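You operate a simulated robot arm through the tools that you are given. There is no shell and no other tool.

You are at the controls of a simulated robot arm. One attempt, no reset.

## Task
Put things in order on the top of the wall bench. At the end: the grey spacer stands where the silver medium block stood; the oil tub from the top of the wall bench stands on top of the purple divider; the bobbin from the top of the wall bench is in the black parts tray; the teal wide brush from the top of the wall bench stands on top of the spool; the silver medium block stands where the teal wide brush stood; whatever was shut is shut again. Leave all else as you found it, and nothing knocked over.

Only the result counts: the job must be done as asked and must still hold three seconds after the hand-in. Knocking over, shifting, dropping, spilling or breaking anything else fails it.

## Robot
A 6-joint arm with a two-finger gripper, fixed in place. Base frame: the origin is on the floor under the middle of its stand, x ahead of it, y to its left, z up; the work surface is at about z = 740. Units: mm, rad, N and s.
With the tool pointing down near the work surface it reaches from about 340 to 680 mm from the base axis. Its first joint turns from -1.152 to 1.152 rad. Payload 2.45 kg.
Tool frame: the origin (TCP) lies between the finger pads and is the grasp point; the fingertips stand 30 mm ahead of it; z points along the fingers, y is the line along which they close. The gripper opens to 106 mm; its body begins 79 mm behind the TCP.
Orientation is that of the tool frame in the base frame, as [roll, pitch, yaw] about the fixed x, y, z axes, in that order (R = Rz(yaw) Ry(pitch) Rx(roll)). With the fingers straight down and closing along the base's y, the tool's x points along the base's -x, its y along +y and its z along -z.

## Interface
- The arm moves only by the tool drive_tool. Its argument "series" is a list that holds one entry, the list of rows, each a list of 7 numbers: the shift along the base's x, y, z in cm, then the turn, a rotation vector about the base's x, y, z in rad, then the gripper command, from -1 (shut) to 1 (fully open), values between in proportion. In form: [[[tx, ty, tz, rx, ry, rz, jaw], ...]]. A call has 1 to 20 rows; each row shifts and turns the commanded pose from where the row before left it. A row lasts 0.2 s, in which the tool goes at most 50 mm and 0.15 rad; a call with a longer step from one row to the next is refused whole, and so is a gripper value outside its range. Where a pose cannot be reached the arm comes as near as it can. A force on the tool above 40 N (or 10 N above the force at the start of the call, whichever is more), or a blocked arm, ends the call early, and 0.2 s more pass. Each finger travels about 153 mm/s and halts on what it meets, pressing with about 28 N; the grip force reading is that of the motor and also rises with nothing between the fingers. The clock runs only during rows and for 0.2 s after the last one: add rows that do not move to give the fingers time. The reply holds the time, the measured pose of the TCP, the force on the tool along the base axes, the opening and the grip force, in the units named above and with some noise, with the torque about the TCP (base axes, N m) and any sound that the robot's microphone picked up, and new pictures: "views" is both (left out), scene, wrist or none.
- Cameras (640 x 400 px; columns grow to the right, rows downward): "scene" is fixed at [50.3, 418.4, 1384.7]; the picture's right is [-0.76, -0.65, 0.00], its down [-0.48, 0.56, -0.67] and it looks along [0.44, -0.51, -0.74] (base axes); focal length 331 px, centre (320, 200). "wrist" rides on the gripper at [76, -2, -106] in the tool frame; the picture's right is [0.02, 1.00, 0.00], its down [-0.78, 0.02, -0.62] and it looks along [-0.62, 0.01, 0.78] (tool axes); focal length 247 px, centre (320, 200). There is no depth. A picture from a camera that has moved, and an enlarged one, comes with that camera's place and axes in the base frame and with its lens.
- close_up(camera, box): a new picture of the part [left, top, right, bottom] of that camera's present view, enlarged. No time passes.
- close_job(): hands the job in; it is judged then, once.

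Nothing tells you positions but the pictures and the camera data. Unless the task says otherwise, let go and move clear before handing in.

The tools are called as name(argument=value, ...) on one line, values as JSON. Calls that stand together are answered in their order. drive_tool: Moves the arm, as the interface text tells. Its arguments: {"type":"object","properties":{"series":{"type":"array"},"views":{"type":"string","enum":["both","scene","wrist","none"]}},"required":["series"]} The other tools are called the same way: close_up (camera, box) takes an enlarged picture of a part of a camera's view; close_job () hands the job in.

At the start:

```text
time: 0.0
position: [302.9, -39.6, 1017.6]
ee_rot: [-3.141, -0.001, 3.142]
ft_force: [-0.2, 0.4, 0.7]
torque: [-0.01, 0.02, -0.01]
gripper_width: 106.1
grasp_force: 0.1
```

scene: 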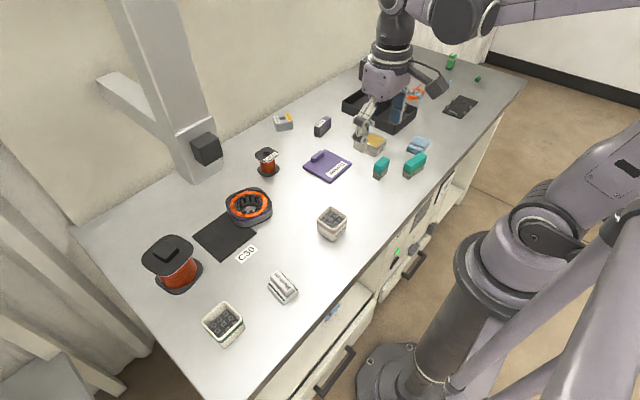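
wrist: 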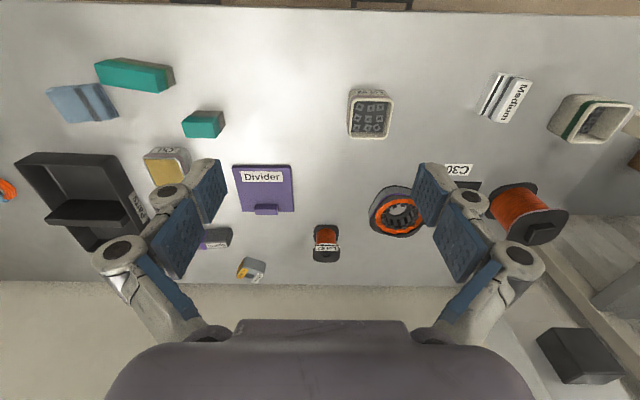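

I see the bench top with many small objects, a tray, a purple divider and several labels. I will take enlarged pictures first to identify every item.

close_up(camera="scene", box=[240, 90, 400, 190])

close_up(camera="scene", box=[340, 40, 540, 180])

close_up(camera="scene", box=[120, 180, 360, 350])

close_up(camera="wrist", box=[0, 40, 240, 190])

close_up(camera="wrist", box=[130, 140, 350, 290])

close_up(camera="wrist", box=[340, 60, 640, 250])

```text
4.00 times, centred on (320, 140) of scene
camera zoom: at [50.3, 418.4, 1384.7], right [-0.76, -0.65, 0.0], down [-0.48, 0.56, -0.67], along [0.44, -0.51, -0.74], focal length 1324 px, centre (320, 440)
```

zoom: 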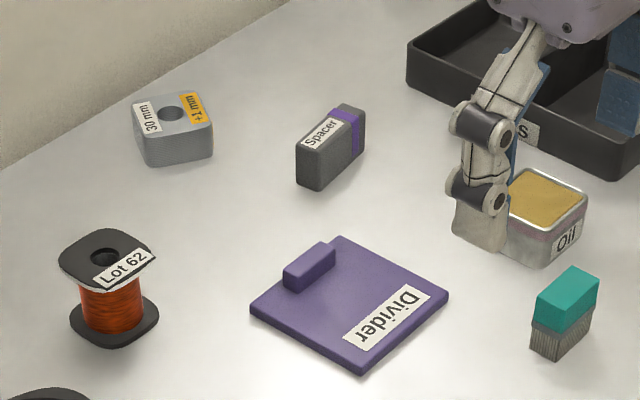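

```text
2.86 times, centred on (440, 110) of scene
camera zoom: at [50.3, 418.4, 1384.7], right [-0.76, -0.65, 0.0], down [-0.48, 0.56, -0.67], along [0.44, -0.51, -0.74], focal length 946 px, centre (-23, 457)
```

zoom: 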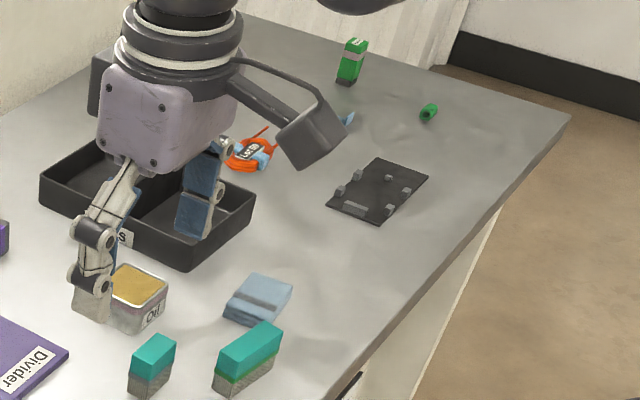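

```text
2.35 times, centred on (240, 265) of scene
camera zoom: at [50.3, 418.4, 1384.7], right [-0.76, -0.65, 0.0], down [-0.48, 0.56, -0.67], along [0.44, -0.51, -0.74], focal length 779 px, centre (508, 47)
```

zoom: 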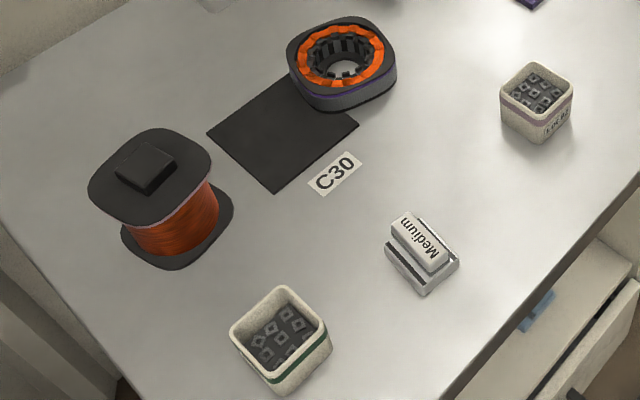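

```text
2.67 times, centred on (120, 115) of wrist
camera zoom: at [226.0, -42.0, 1122.5], right [-0.02, 1.0, 0.0], down [0.78, 0.02, 0.62], along [0.62, 0.01, -0.78], focal length 659 px, centre (853, 427)
```

zoom: 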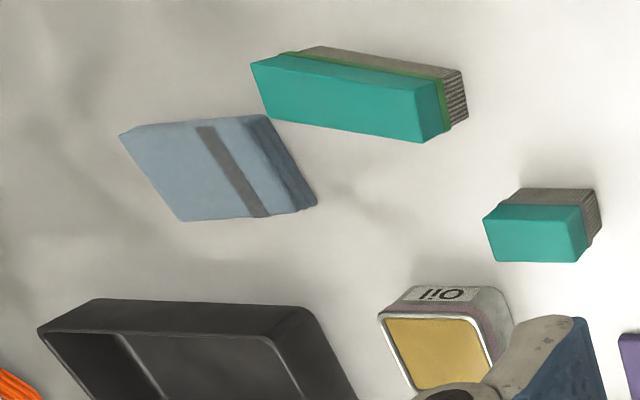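

```text
2.67 times, centred on (240, 215) of wrist
camera zoom: at [226.0, -42.0, 1122.5], right [-0.02, 1.0, 0.0], down [0.78, 0.02, 0.62], along [0.62, 0.01, -0.78], focal length 659 px, centre (533, 160)
```

zoom: 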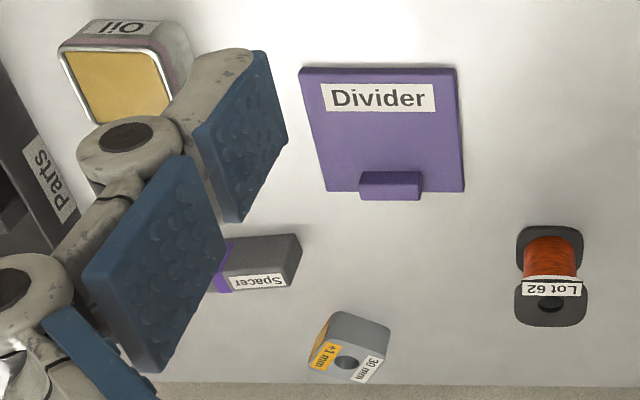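

```text
2.11 times, centred on (490, 155) of wrist
camera zoom: at [226.0, -42.0, 1122.5], right [-0.02, 1.0, 0.0], down [0.78, 0.02, 0.62], along [0.62, 0.01, -0.78], focal length 520 px, centre (-38, 295)
```

zoom: 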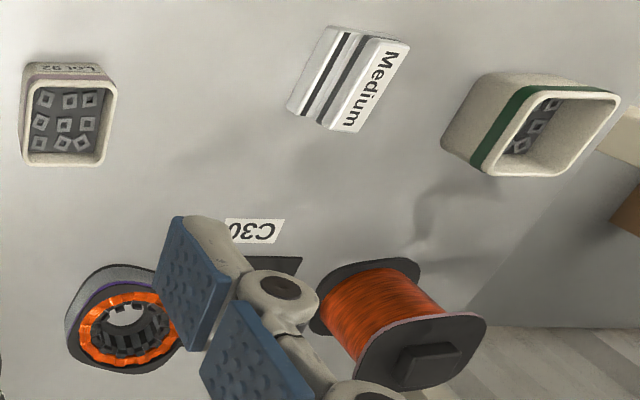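

The bench items are mostly clear. I still need a better look at the post with the black box on the left, the spool top, the items at the far right, and the open drawer.

close_up(camera="scene", box=[80, 0, 280, 200])

close_up(camera="scene", box=[120, 220, 230, 310])

close_up(camera="scene", box=[250, 230, 450, 400])

close_up(camera="scene", box=[370, 70, 500, 150])

close_up(camera="wrist", box=[460, 150, 640, 400])

close_up(camera="wrist", box=[0, 130, 170, 300])

```text
2.00 times, centred on (180, 100) of scene
camera zoom: at [50.3, 418.4, 1384.7], right [-0.76, -0.65, 0.0], down [-0.48, 0.56, -0.67], along [0.44, -0.51, -0.74], focal length 662 px, centre (600, 400)
```

zoom: 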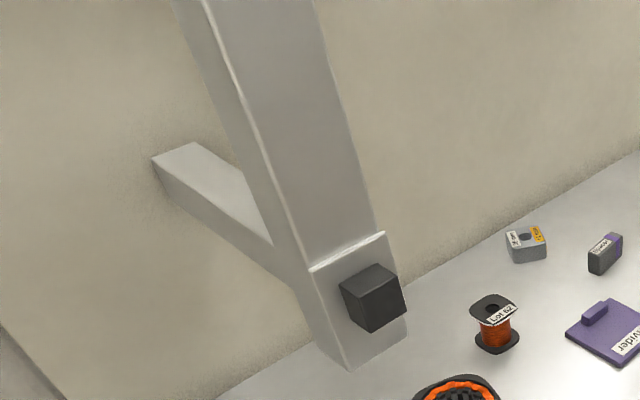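

```text
4.44 times, centred on (175, 265) of scene
camera zoom: at [50.3, 418.4, 1384.7], right [-0.76, -0.65, 0.0], down [-0.48, 0.56, -0.67], along [0.44, -0.51, -0.74], focal length 1472 px, centre (964, -89)
```

zoom: 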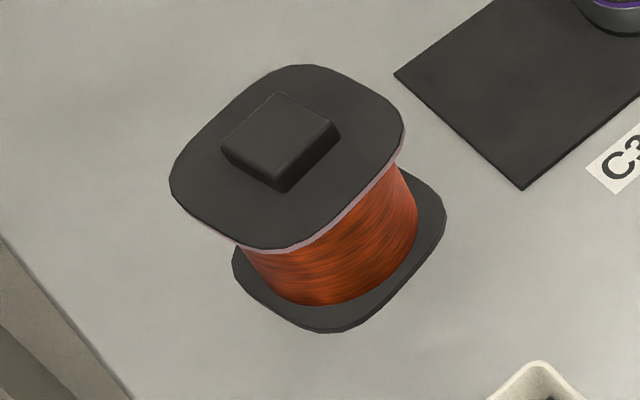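

```text
2.35 times, centred on (350, 315) of scene
camera zoom: at [50.3, 418.4, 1384.7], right [-0.76, -0.65, 0.0], down [-0.48, 0.56, -0.67], along [0.44, -0.51, -0.74], focal length 779 px, centre (249, -71)
```

zoom: 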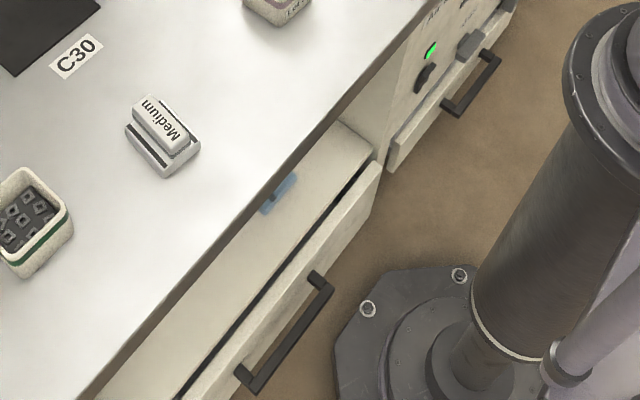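

```text
4.92 times, centred on (435, 110) of scene
camera zoom: at [50.3, 418.4, 1384.7], right [-0.76, -0.65, 0.0], down [-0.48, 0.56, -0.67], along [0.44, -0.51, -0.74], focal length 1630 px, centre (-246, 643)
```

zoom: 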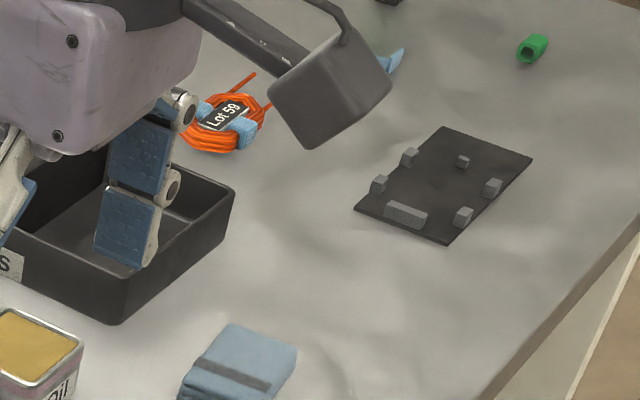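

```text
1.60 times, centred on (550, 275) of wrist
camera zoom: at [226.0, -42.0, 1122.5], right [-0.02, 1.0, 0.0], down [0.78, 0.02, 0.62], along [0.62, 0.01, -0.78], focal length 395 px, centre (-48, 80)
```

zoom: 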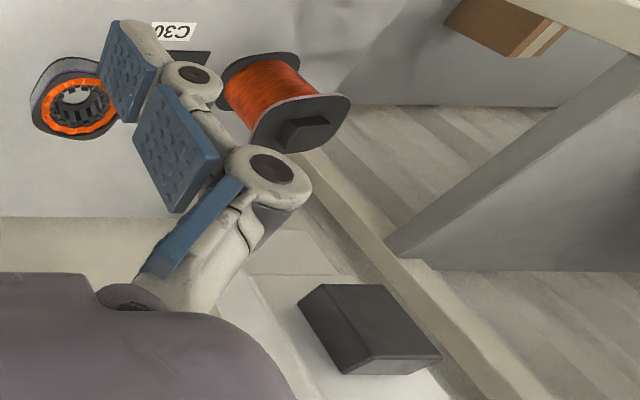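

```text
2.35 times, centred on (85, 215) of wrist
camera zoom: at [226.0, -42.0, 1122.5], right [-0.02, 1.0, 0.0], down [0.78, 0.02, 0.62], along [0.62, 0.01, -0.78], focal length 581 px, centre (873, 165)
```

zoom: 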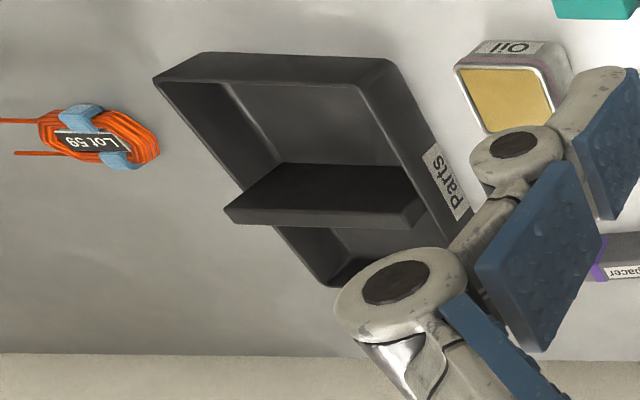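

The "Lot 62" piece is the bobbin, the large orange reel with a knob is the spool, and the post with the black box hangs near x≈490, y≈200, z≈1000, so I must avoid it. The oil tub is near (445, -285) and the divider near (500, -140). I will hover over the tub for a precise look.

drive_tool(series=[[[2.03, -3.5, -1.69, 0, 0, 0, 1], [2.03, -3.5, -1.69, 0, 0, 0, 1], [2.03, -3.5, -1.69, 0, 0, 0, 1], [2.03, -3.5, -1.69, 0, 0, 0, 1], [2.03, -3.5, -1.69, 0, 0, 0, 1], [2.03, -3.5, -1.69, 0, 0, 0, 1], [2.03, -3.5, -1.69, 0, 0, 0, 1], [0, 0, 0, 0, 0, 0, 1]]], views="both")

```text
time: 1.8
position: [444.9, -285.8, 898.6]
ee_rot: [-3.141, 0.0, -3.14]
ft_force: [-0.5, 0.5, -0.7]
torque: [0.0, 0.02, 0.01]
gripper_width: 106.2
grasp_force: 0.1
camera wrist: at [368.0, -287.7, 1003.9], right [-0.02, 1.0, 0.0], down [0.78, 0.02, 0.62], along [0.62, 0.01, -0.78], focal length 247 px, centre (320, 200)
```

scene: 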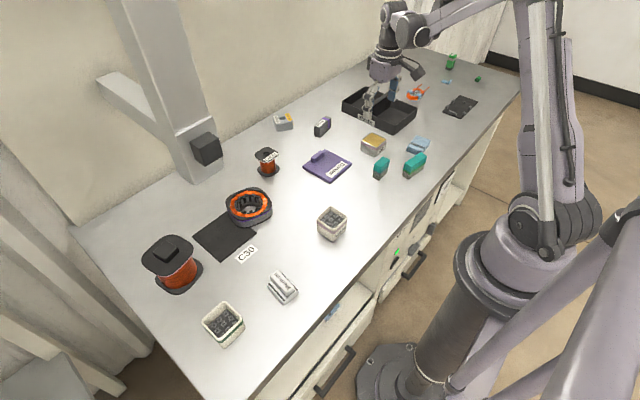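
wrist: 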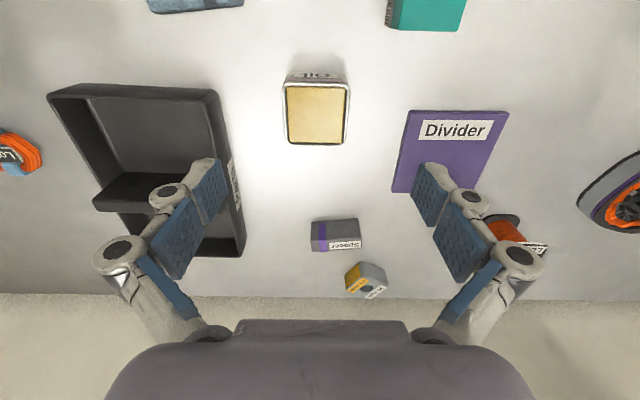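

I am hovering over the oil tub at about z 899 and it is nearly centred. I take close-ups to get its exact edges, the tray's and the divider's.

close_up(camera="wrist", box=[265, 55, 375, 155])

close_up(camera="wrist", box=[30, 70, 260, 270])

close_up(camera="wrist", box=[290, 200, 410, 310])

close_up(camera="scene", box=[280, 70, 480, 200])

```text
4.00 times, centred on (320, 105) of wrist
camera zoom: at [368.0, -287.7, 1003.9], right [-0.02, 1.0, 0.0], down [0.78, 0.02, 0.62], along [0.62, 0.01, -0.78], focal length 988 px, centre (320, 580)
```

zoom: 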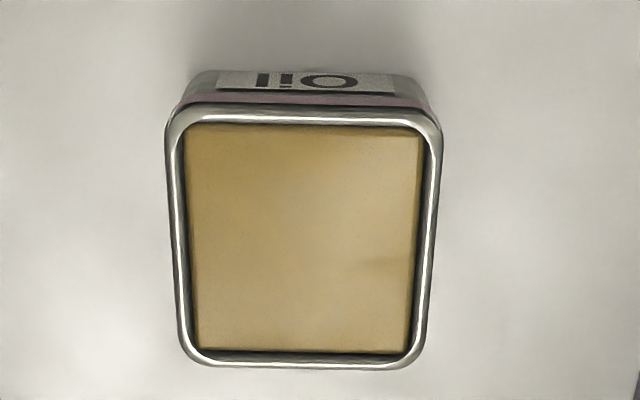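

```text
2.00 times, centred on (145, 170) of wrist
camera zoom: at [368.0, -287.7, 1003.9], right [-0.02, 1.0, 0.0], down [0.78, 0.02, 0.62], along [0.62, 0.01, -0.78], focal length 494 px, centre (670, 260)
```

zoom: 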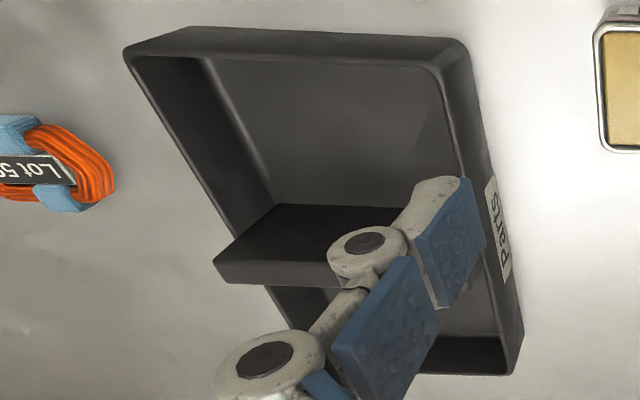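

```text
3.64 times, centred on (350, 255) of wrist
camera zoom: at [368.0, -287.7, 1003.9], right [-0.02, 1.0, 0.0], down [0.78, 0.02, 0.62], along [0.62, 0.01, -0.78], focal length 898 px, centre (211, 0)
```

zoom: 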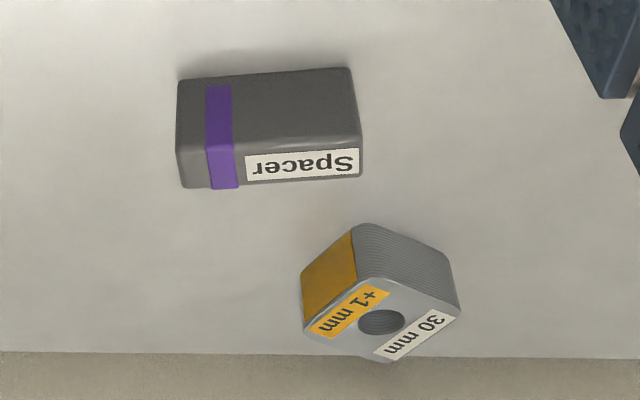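

```text
3.08 times, centred on (380, 135) of scene
camera zoom: at [50.3, 418.4, 1384.7], right [-0.76, -0.65, 0.0], down [-0.48, 0.56, -0.67], along [0.44, -0.51, -0.74], focal length 1019 px, centre (135, 400)
```

zoom: 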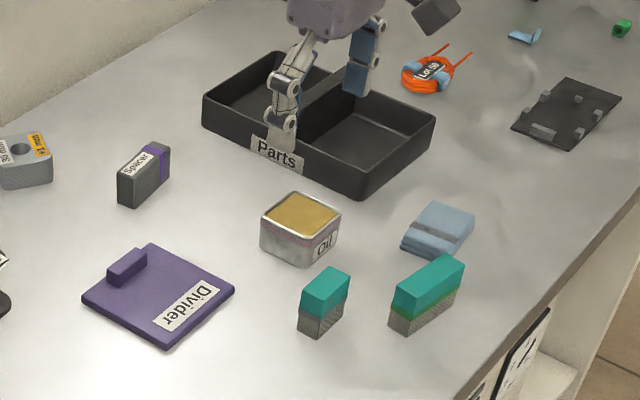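

The tub is about 57 mm square, centred near (447, -291). I want its height more exactly before grasping, so I take a tighter scene close-up.

close_up(camera="scene", box=[350, 120, 400, 165])

close_up(camera="scene", box=[355, 60, 415, 130])

close_up(camera="scene", box=[365, 140, 445, 190])

```text
8.89 times, centred on (375, 142) of scene
camera zoom: at [50.3, 418.4, 1384.7], right [-0.76, -0.65, 0.0], down [-0.48, 0.56, -0.67], along [0.44, -0.51, -0.74], focal length 2943 px, centre (-169, 711)
```

zoom: 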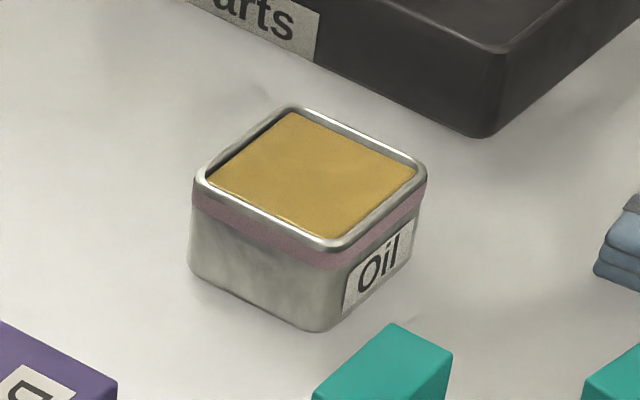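

```text
5.71 times, centred on (385, 95) of scene
camera zoom: at [50.3, 418.4, 1384.7], right [-0.76, -0.65, 0.0], down [-0.48, 0.56, -0.67], along [0.44, -0.51, -0.74], focal length 1892 px, centre (-51, 800)
```

zoom: 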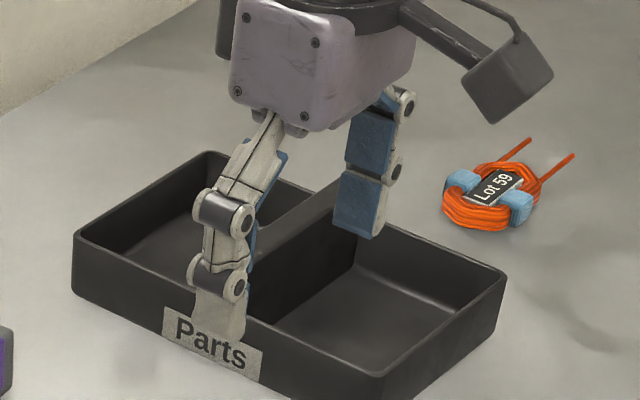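

```text
8.00 times, centred on (405, 165) of scene
camera zoom: at [50.3, 418.4, 1384.7], right [-0.76, -0.65, 0.0], down [-0.48, 0.56, -0.67], along [0.44, -0.51, -0.74], focal length 2649 px, centre (-360, 480)
```

zoom: 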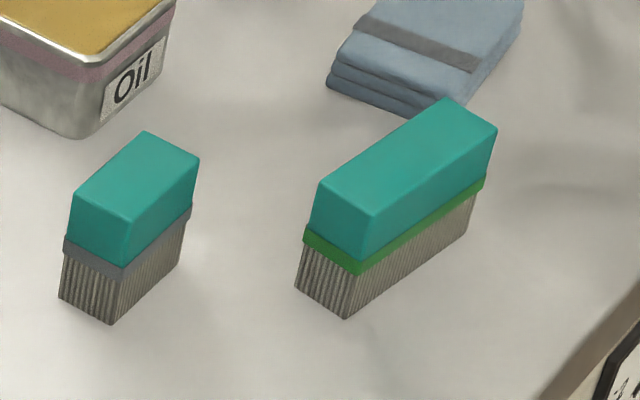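

The tub is about 59 mm square and 36 mm high, centred near (449, -290.5). The tray edge sits about 50 mm beyond it, so I will narrow the jaw to about 80 mm and come down partway for a check.

drive_tool(series=[[[0.4, -0.47, 0, 0, 0, 0, 0.5], [0, 0, -3, 0, 0, 0, 0.5], [0, 0, -3, 0, 0, 0, 0.5], [0, 0, -2.3, 0, 0, 0, 0.5], [0, 0, 0, 0, 0, 0, 0.5]]], views="both")

```text
time: 3.0
position: [448.6, -289.8, 814.9]
ee_rot: [-3.14, 0.001, -3.141]
ft_force: [1.1, -0.2, 0.1]
torque: [0.02, 0.0, -0.02]
gripper_width: 79.5
grasp_force: 0.1
camera wrist: at [372.1, -291.7, 920.1], right [-0.02, 1.0, 0.0], down [0.78, 0.02, 0.62], along [0.62, 0.01, -0.78], focal length 247 px, centre (320, 200)
```

scene: 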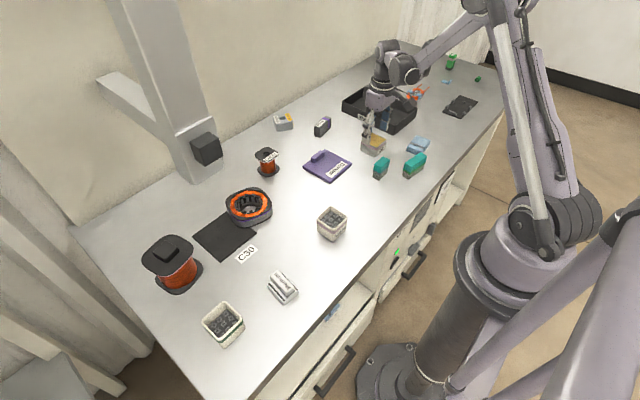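
wrist: 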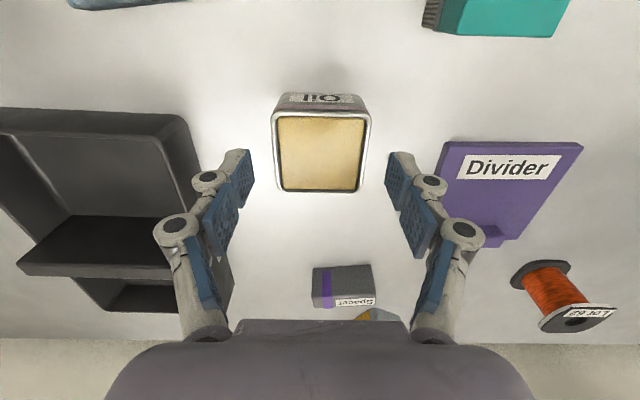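

The tub is centred between the fingers. I go down to z≈774 and close on it.

drive_tool(series=[[[0, 0, -2.0, 0, 0, 0, 0.5], [0, -0.04, -2.1, 0, 0, 0, 0.5], [0, 0, 0, 0, 0, 0, 0.5], [0, 0, 0, 0, 0, 0, -1], [0, 0, 0, 0, 0, 0, -1], [0, 0, 0, 0, 0, 0, -1]]], views="both")

```text
time: 4.4
position: [448.7, -290.9, 772.5]
ee_rot: [-3.14, 0.002, 3.14]
ft_force: [0.2, 0.6, -0.1]
torque: [0.06, -0.01, -0.02]
gripper_width: 59.4
grasp_force: 27.6
camera wrist: at [372.1, -292.1, 879.2], right [-0.02, 1.0, 0.0], down [0.78, 0.02, 0.62], along [0.62, 0.01, -0.78], focal length 247 px, centre (320, 200)
```

scene: 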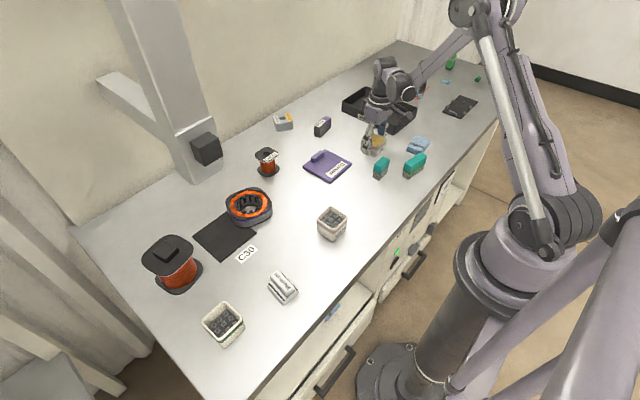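
wrist: 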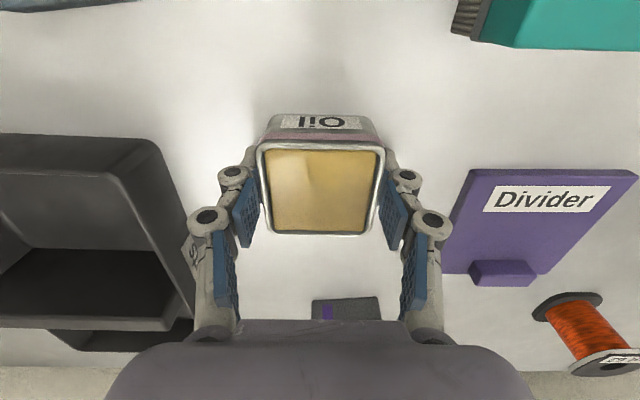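

The tub is gripped at 59 mm. I lift it, carry it level to above the divider's flat area (clear of the nub), and look.

drive_tool(series=[[[0, 0, 1, 0, 0, 0, -1], [0, 0, 2, 0, 0, 0, -1], [0, 0, 2, 0, 0, 0, -1], [0, 0, 1, 0, 0, 0, -1], [0.3, 1.2, 0, 0, 0, 0, -1], [0.6, 2.3, 0, 0, 0, 0, -1], [0.6, 2.5, 0, 0, 0, 0, -1], [0.6, 2.5, 0, 0, 0, 0, -1], [0.6, 2.5, 0, 0, 0, 0, -1], [0.6, 2.4, 0, 0, 0, 0, -1], [0.43, 1.49, 0, 0, 0, 0, -1], [0, 0, 0, 0, 0, 0, -1]]], views="both")

```text
time: 7.0
position: [485.6, -140.3, 835.2]
ee_rot: [3.141, -0.001, 3.14]
ft_force: [-0.3, 0.6, -2.4]
torque: [-0.02, 0.02, 0.03]
gripper_width: 59.6
grasp_force: 28.2
camera wrist: at [409.9, -142.8, 939.9], right [-0.02, 1.0, 0.0], down [0.78, 0.02, 0.62], along [0.62, 0.01, -0.78], focal length 247 px, centre (320, 200)
```

scene: 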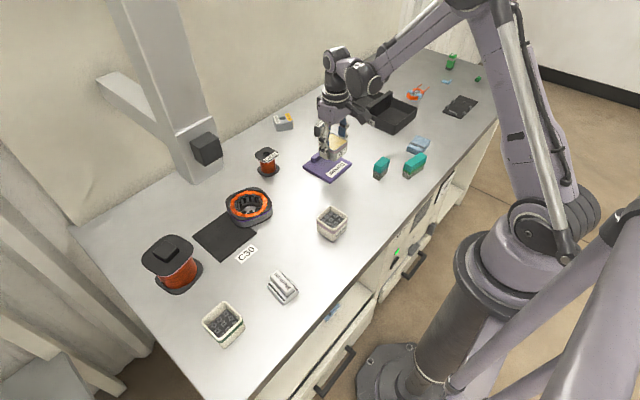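
wrist: 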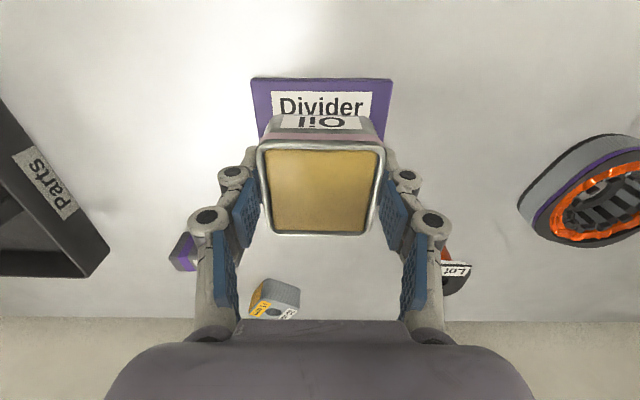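

The tub is above the divider and aligned. I lower most of the way and then check the gap.

drive_tool(series=[[[0, 0, -1.5, 0, 0, 0, -1], [0, -0.05, -1.5, 0, 0, 0, -1], [0, 0, -1.0, 0, 0, 0, -1], [0, 0, -0.6, 0, 0, 0, -1], [0, 0, 0, 0, 0, 0, -1]]], views="wrist")

close_up(camera="scene", box=[295, 120, 365, 190])

```text
time: 8.2
position: [486.0, -142.4, 788.0]
ee_rot: [3.14, 0.0, 3.14]
ft_force: [-1.0, -0.6, -1.4]
torque: [0.05, 0.0, -0.01]
gripper_width: 59.7
grasp_force: 28.3
camera wrist: at [409.6, -143.5, 894.0], right [-0.02, 1.0, 0.0], down [0.78, 0.02, 0.62], along [0.62, 0.01, -0.78], focal length 247 px, centre (320, 200)
```

wrist: 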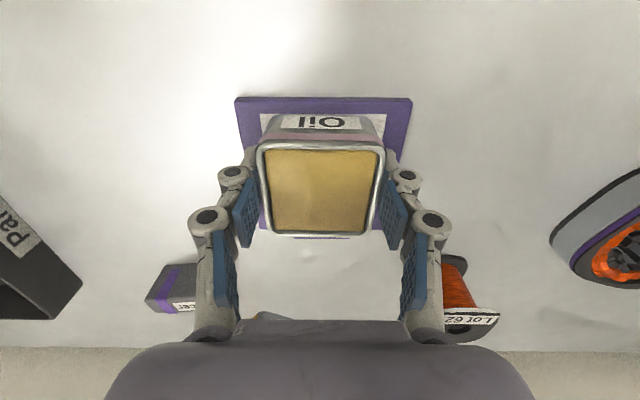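

```text
5.71 times, centred on (330, 155) of scene
camera zoom: at [50.3, 418.4, 1384.7], right [-0.76, -0.65, 0.0], down [-0.48, 0.56, -0.67], along [0.44, -0.51, -0.74], focal length 1892 px, centre (263, 457)
```

zoom: 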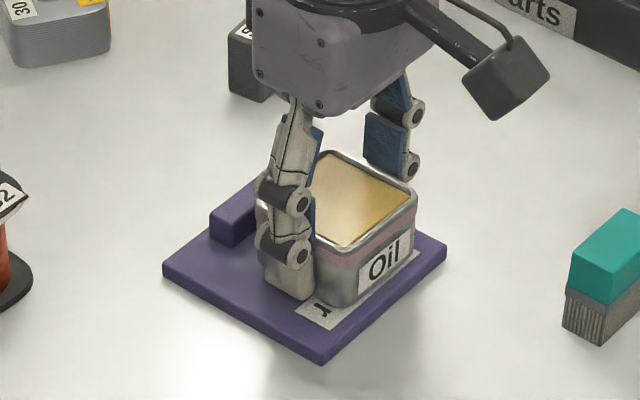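

About 7 mm of gap remains. I lower in small steps and watch the force.

drive_tool(series=[[[0, 0, -0.3, 0, 0, 0, -1], [0, 0, -0.15, 0, 0, 0, -1], [0, 0, 0, 0, 0, 0, -1]]], views="none")

drive_tool(series=[[[0, 0, -0.1, 0, 0, 0, -1], [0, 0, 0, 0, 0, 0, -1]]], views="none")

drive_tool(series=[[[0, 0, -0.1, 0, 0, 0, -1], [0, 0, 0, 0, 0, 0, -1]]], views="none")

```text
time: 9.0
position: [487.0, -141.8, 783.0]
ee_rot: [-3.141, -0.001, 3.141]
ft_force: [0.2, 0.1, -2.2]
torque: [-0.03, 0.0, -0.03]
gripper_width: 59.3
grasp_force: 28.4
```

```text
time: 9.6
position: [486.4, -141.5, 782.8]
ee_rot: [3.14, 0.001, 3.14]
ft_force: [-0.3, 0.3, 10.0]
torque: [0.16, -0.04, 0.01]
gripper_width: 59.5
grasp_force: 28.3
```

```text
time: 10.2
position: [486.8, -142.3, 781.2]
ee_rot: [3.142, 0.003, -3.139]
ft_force: [1.1, -0.8, 21.7]
torque: [-0.01, -0.01, 0.01]
gripper_width: 59.6
grasp_force: 28.4
```

Contact at about z 782. I ease the push, open, and lift straight up.

drive_tool(series=[[[0, 0, 0.1, 0, 0, 0, -1], [0, 0, 0, 0, 0, 0, 0.3], [0, 0, 0, 0, 0, 0, 0.5], [0, 0, 0, 0, 0, 0, 0.5], [0, 0, 2, 0, 0, 0, 0.5], [0, 0, 4, 0, 0, 0, 0.5], [0, 0, 4, 0, 0, 0, 0.5], [0, 0, 2, 0, 0, 0, 0.5], [0, 0, 0, 0, 0, 0, 0.5]]], views="both")

close_up(camera="scene", box=[285, 110, 385, 190])

close_up(camera="wrist", box=[380, 170, 540, 310])

```text
time: 12.2
position: [485.6, -142.1, 902.9]
ee_rot: [-3.141, 0.0, 3.141]
ft_force: [0.1, 0.0, 0.4]
torque: [0.01, -0.03, 0.01]
gripper_width: 79.5
grasp_force: 0.0
camera wrist: at [409.2, -143.7, 1008.9], right [-0.02, 1.0, 0.0], down [0.78, 0.02, 0.62], along [0.62, 0.01, -0.78], focal length 247 px, centre (320, 200)
```

scene: 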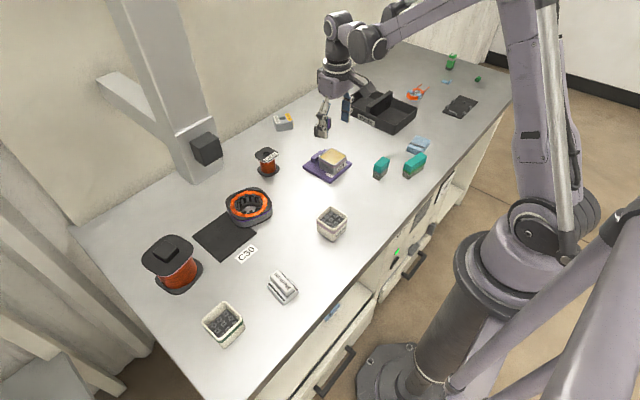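
wrist: 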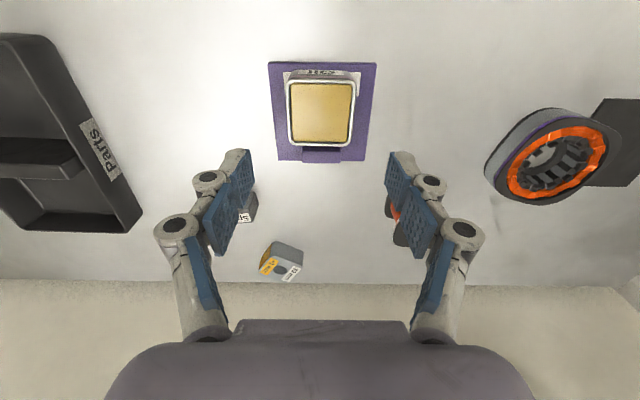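

```text
5.00 times, centred on (335, 150) of scene
camera zoom: at [50.3, 418.4, 1384.7], right [-0.76, -0.65, 0.0], down [-0.48, 0.56, -0.67], along [0.44, -0.51, -0.74], focal length 1655 px, centre (245, 450)
```

zoom: 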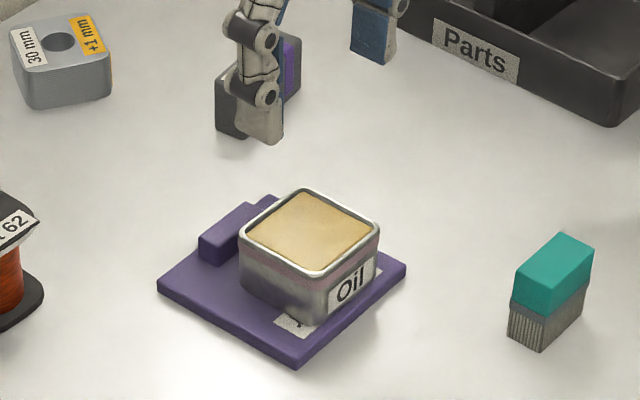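

```text
2.86 times, centred on (460, 240) of wrist
camera zoom: at [409.2, -143.7, 1008.9], right [-0.02, 1.0, 0.0], down [0.78, 0.02, 0.62], along [0.62, 0.01, -0.78], focal length 706 px, centre (-80, 86)
```

zoom: 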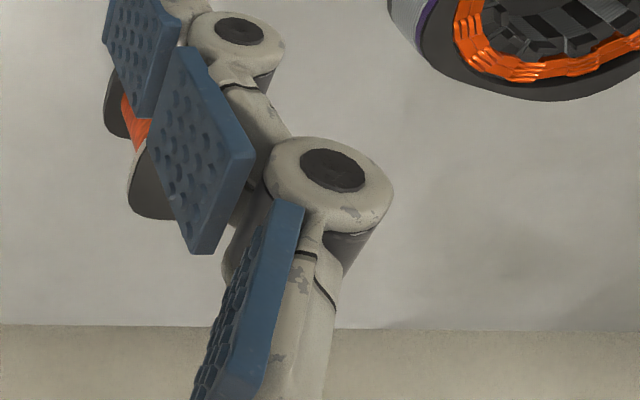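

The tub stands flat on the divider, clear of the nub. Next is the bobbin (Lot 62), near (616, -21); I hover there and look.

drive_tool(series=[[[2.4, 2.42, 0, 0, 0, 0, 0.6], [2.4, 2.42, 0, 0, 0, 0, 0.6], [2.4, 2.42, 0, 0, 0, 0, 0.6], [2.4, 2.42, 0, 0, 0, 0, 0.6], [2.4, 2.42, 0, 0, 0, 0, 0.6], [0, 0, 0, 0, 0, 0, 0.6]]], views="both")

close_up(camera="wrist", box=[250, 60, 390, 180])

close_up(camera="scene", box=[240, 135, 300, 185])

```text
time: 13.6
position: [605.6, -20.9, 902.2]
ee_rot: [3.141, 0.0, 3.141]
ft_force: [-1.1, -0.6, -0.2]
torque: [0.03, 0.0, 0.01]
gripper_width: 85.1
grasp_force: 0.1
camera wrist: at [528.8, -22.9, 1009.2], right [-0.02, 1.0, 0.0], down [0.78, 0.02, 0.62], along [0.62, 0.01, -0.78], focal length 247 px, centre (320, 200)
```

scene: 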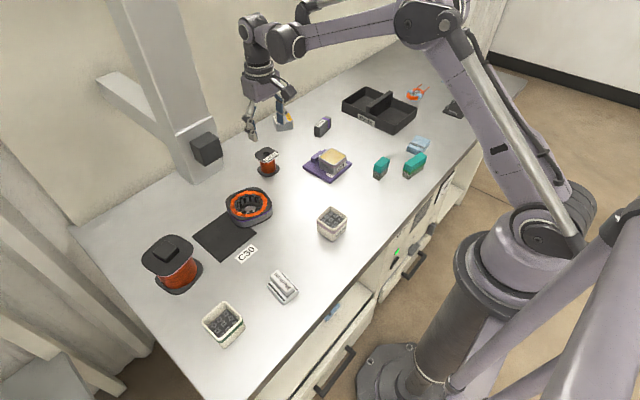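
wrist: 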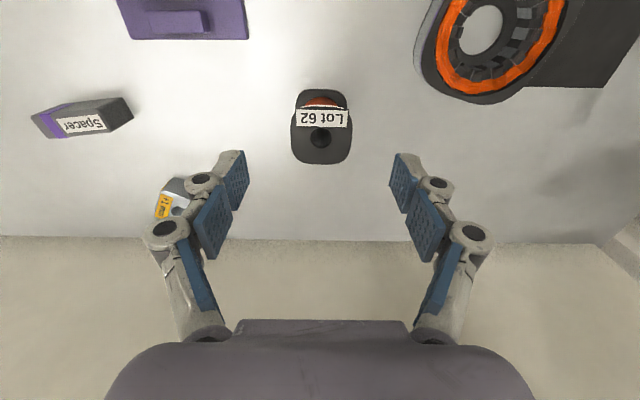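

```text
3.33 times, centred on (320, 120) of wrist
camera zoom: at [528.8, -22.9, 1009.2], right [-0.02, 1.0, 0.0], down [0.78, 0.02, 0.62], along [0.62, 0.01, -0.78], focal length 823 px, centre (320, 467)
```

zoom: 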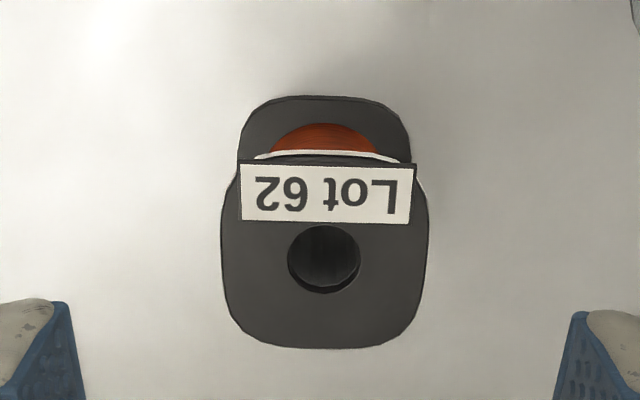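

```text
8.00 times, centred on (270, 160) of scene
camera zoom: at [50.2, 418.4, 1384.7], right [-0.76, -0.65, 0.0], down [-0.48, 0.56, -0.67], along [0.44, -0.51, -0.74], focal length 2649 px, centre (720, 520)
```

zoom: 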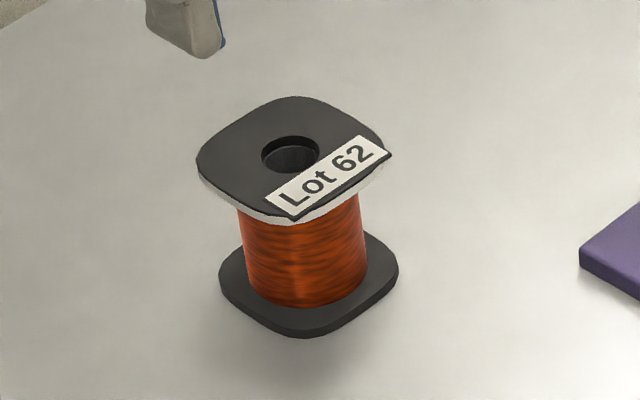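

The bobbin is centred near (622, -21), about 58 mm high with 54 mm flanges. I go down over it so the pads span both flanges and close along y.

drive_tool(series=[[[1.65, -0.04, -2, 0, 0, 0, 0.6], [0, 0, -4, 0, 0, 0, 0.6], [0, 0, -3, 0, 0, 0, 0.6], [0, 0, 0, 0, 0, 0, 0.6]]], views="wrist")

```text
time: 14.6
position: [621.1, -22.0, 811.4]
ee_rot: [3.141, 0.001, 3.141]
ft_force: [0.1, -0.2, 0.3]
torque: [0.01, 0.0, -0.03]
gripper_width: 84.6
grasp_force: 0.0
camera wrist: at [544.4, -22.5, 918.6], right [-0.02, 1.0, 0.0], down [0.78, 0.02, 0.62], along [0.62, 0.01, -0.78], focal length 247 px, centre (320, 200)
```

wrist: 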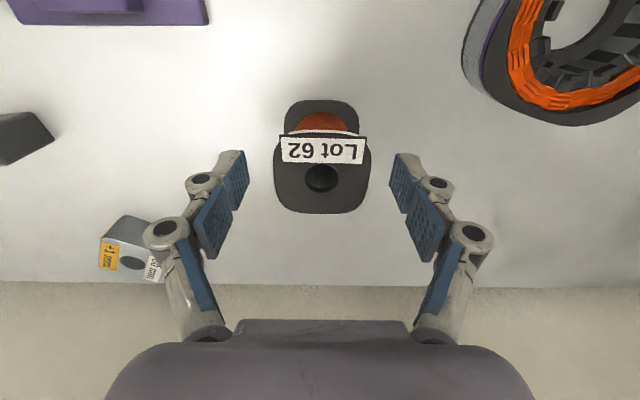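

The bobbin is centred. I go down the rest of the way and grip.

drive_tool(series=[[[0.1, 0.05, -2, 0, 0, 0, 0.6], [0, 0, -1.95, 0, 0, 0, 0.6], [0, 0, 0, 0, 0, 0, 0.6], [0, 0, 0, 0, 0, 0, -1], [0, 0, 0, 0, 0, 0, -1], [0, 0, 0, 0, 0, 0, -1]]], views="both")

```text
time: 16.0
position: [621.7, -20.0, 774.4]
ee_rot: [3.142, 0.001, -3.14]
ft_force: [2.3, 4.5, 21.8]
torque: [0.03, 0.2, 0.02]
gripper_width: 53.1
grasp_force: 28.2
camera wrist: at [546.0, -21.9, 880.1], right [-0.02, 1.0, 0.0], down [0.78, 0.02, 0.62], along [0.62, 0.01, -0.78], focal length 247 px, centre (320, 200)
```

scene: 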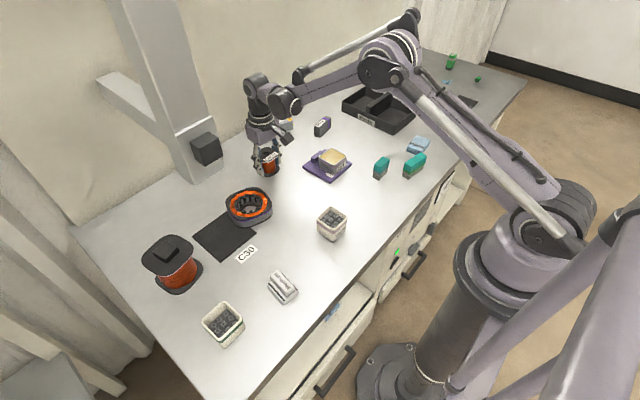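
wrist: 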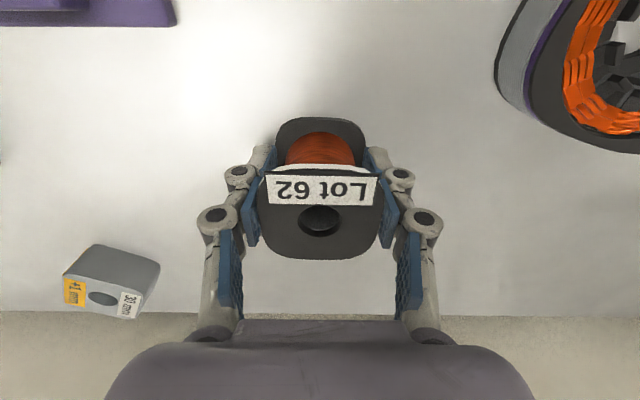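

The bobbin is gripped at 53 mm. I lift it 90 mm and carry it to above the near compartment of the tray.

drive_tool(series=[[[0, 0, 1, 0, 0, 0, -1], [0, 0, 2, 0, 0, 0, -1], [0, 0, 3, 0, 0, 0, -1], [0, 0, 3, 0, 0, 0, -1], [-0.5, -1.5, 0, 0, 0, 0, -1], [-1.1, -3.2, 0, 0, 0, 0, -1], [-1.2, -3.5, 0, 0, 0, 0, -1], [-1.2, -3.5, 0, 0, 0, 0, -1], [-1.2, -3.5, 0, 0, 0, 0, -1], [-1.2, -3.5, 0, 0, 0, 0, -1], [-1.2, -3.5, 0, 0, 0, 0, -1], [-1.2, -3.5, 0, 0, 0, 0, -1], [-1.2, -3.5, 0, 0, 0, 0, -1], [-1.2, -3.5, 0, 0, 0, 0, -1], [-1.2, -3.5, 0, 0, 0, 0, -1], [-1.0, -3.0, 0, 0, 0, 0, -1], [-0.7, -2.3, 0, 0, 0, 0, -1], [0, 0, 0, 0, 0, 0, -1]]], views="both")

close_up(camera="scene", box=[330, 50, 450, 150])

```text
time: 19.8
position: [483.2, -436.0, 861.7]
ee_rot: [3.141, 0.001, -3.141]
ft_force: [0.7, -0.5, -1.9]
torque: [-0.03, 0.01, 0.03]
gripper_width: 52.9
grasp_force: 27.6
camera wrist: at [406.3, -437.7, 968.4], right [-0.02, 1.0, 0.0], down [0.78, 0.02, 0.62], along [0.62, 0.01, -0.78], focal length 247 px, centre (320, 200)
```

scene: 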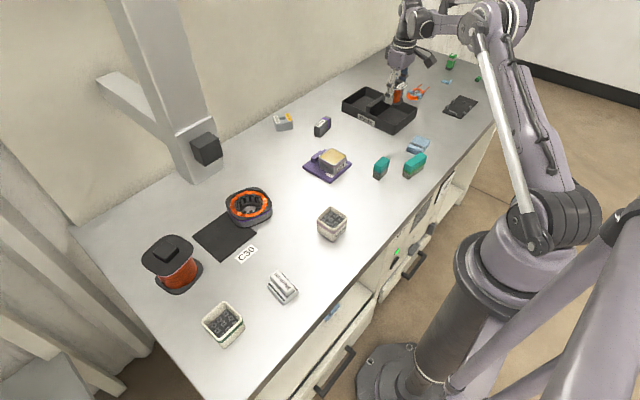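
wrist: 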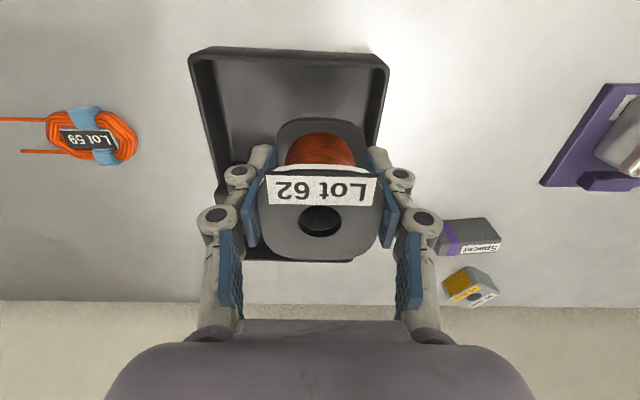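

```text
4.00 times, centred on (390, 100) of scene
camera zoom: at [50.3, 418.4, 1384.7], right [-0.76, -0.65, 0.0], down [-0.48, 0.56, -0.67], along [0.44, -0.51, -0.74], focal length 1324 px, centre (40, 600)
```

zoom: 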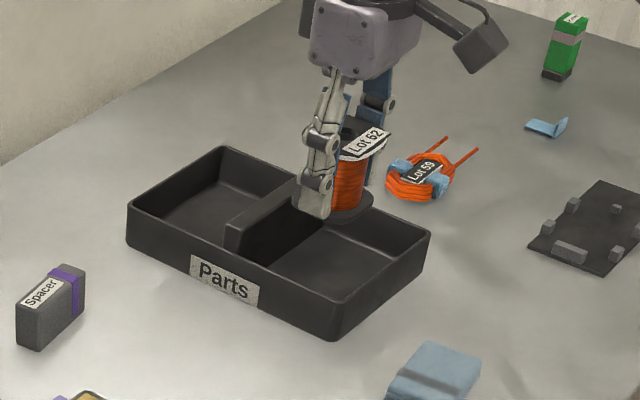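

The bobbin hangs above the near compartment. I take close-ups to locate the compartment's walls precisely before lowering.

close_up(camera="wrist", box=[170, 30, 410, 180])

close_up(camera="scene", box=[370, 75, 430, 125])

```text
2.67 times, centred on (290, 105) of wrist
camera zoom: at [406.3, -437.7, 968.4], right [-0.02, 1.0, 0.0], down [0.78, 0.02, 0.62], along [0.62, 0.01, -0.78], focal length 659 px, centre (400, 453)
```

zoom: 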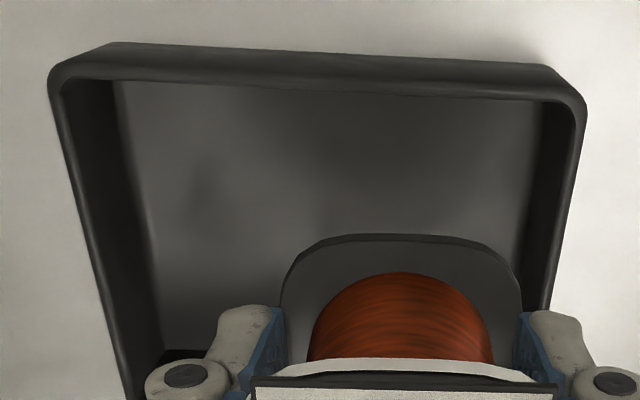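

```text
8.00 times, centred on (400, 100) of scene
camera zoom: at [50.3, 418.4, 1384.7], right [-0.76, -0.65, 0.0], down [-0.48, 0.56, -0.67], along [0.44, -0.51, -0.74], focal length 2649 px, centre (-320, 1000)
```

zoom: 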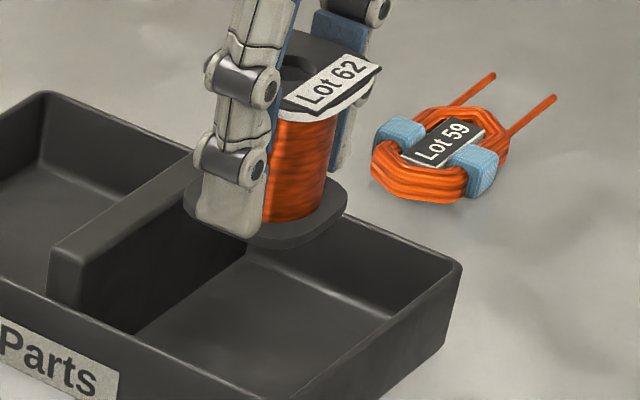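

The compartment's rim runs about y -527 to -390 with a taller partition near x 530. I shift the bobbin to about (481, -456), come down to just above the rim, and check.

drive_tool(series=[[[-0.1, -1.0, 0, 0, 0, 0, -1], [-0.1, -1.0, 0, 0, 0, 0, -1], [0, 0, -2, 0, 0, 0, -1], [0, 0, -2, 0, 0, 0, -1], [0, 0, -0.5, 0, 0, 0, -1], [0, 0, 0, 0, 0, 0, -1]]], views="both")

close_up(camera="scene", box=[360, 65, 430, 125])

close_up(camera="wrist", box=[160, 30, 440, 230])

```text
time: 21.2
position: [480.6, -455.5, 817.8]
ee_rot: [3.141, -0.002, 3.141]
ft_force: [0.5, -0.4, -2.7]
torque: [0.03, -0.02, 0.01]
gripper_width: 53.0
grasp_force: 27.8
camera wrist: at [403.9, -457.8, 923.8], right [-0.02, 1.0, 0.0], down [0.78, 0.02, 0.62], along [0.62, 0.01, -0.78], focal length 247 px, centre (320, 200)
```

scene: 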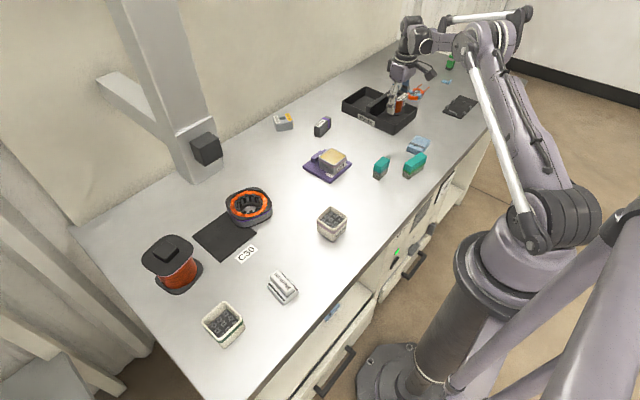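
wrist: 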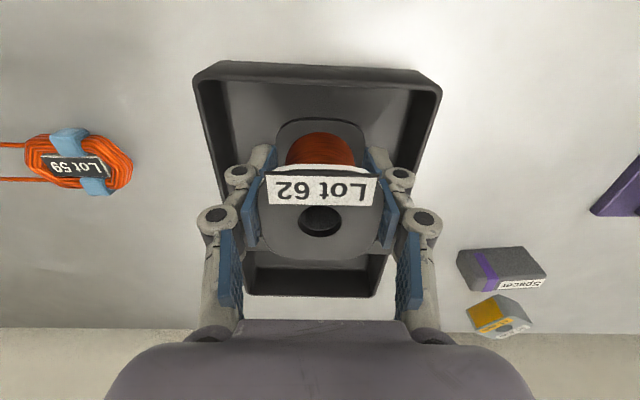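

```text
6.67 times, centred on (395, 95) of scene
camera zoom: at [50.3, 418.4, 1384.7], right [-0.76, -0.65, 0.0], down [-0.48, 0.56, -0.67], along [0.44, -0.51, -0.74], focal length 2207 px, centre (-180, 900)
```

zoom: 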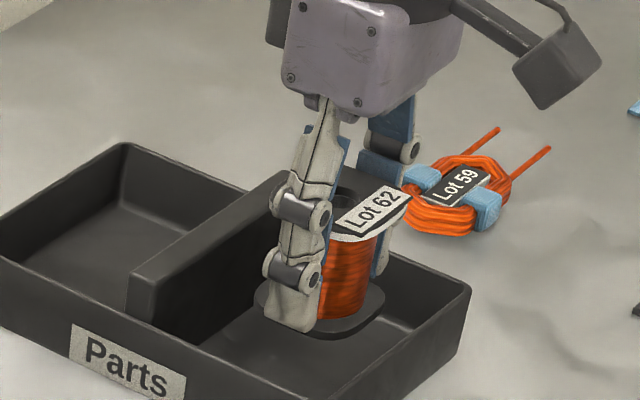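

```text
2.00 times, centred on (300, 130) of wrist
camera zoom: at [403.9, -457.8, 923.8], right [-0.02, 1.0, 0.0], down [0.78, 0.02, 0.62], along [0.62, 0.01, -0.78], focal length 494 px, centre (360, 340)
```

zoom: 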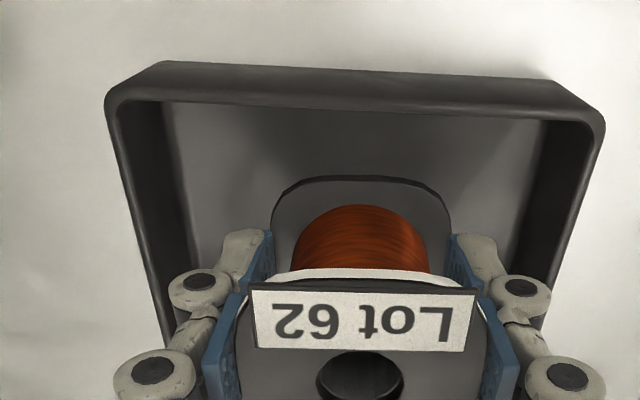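

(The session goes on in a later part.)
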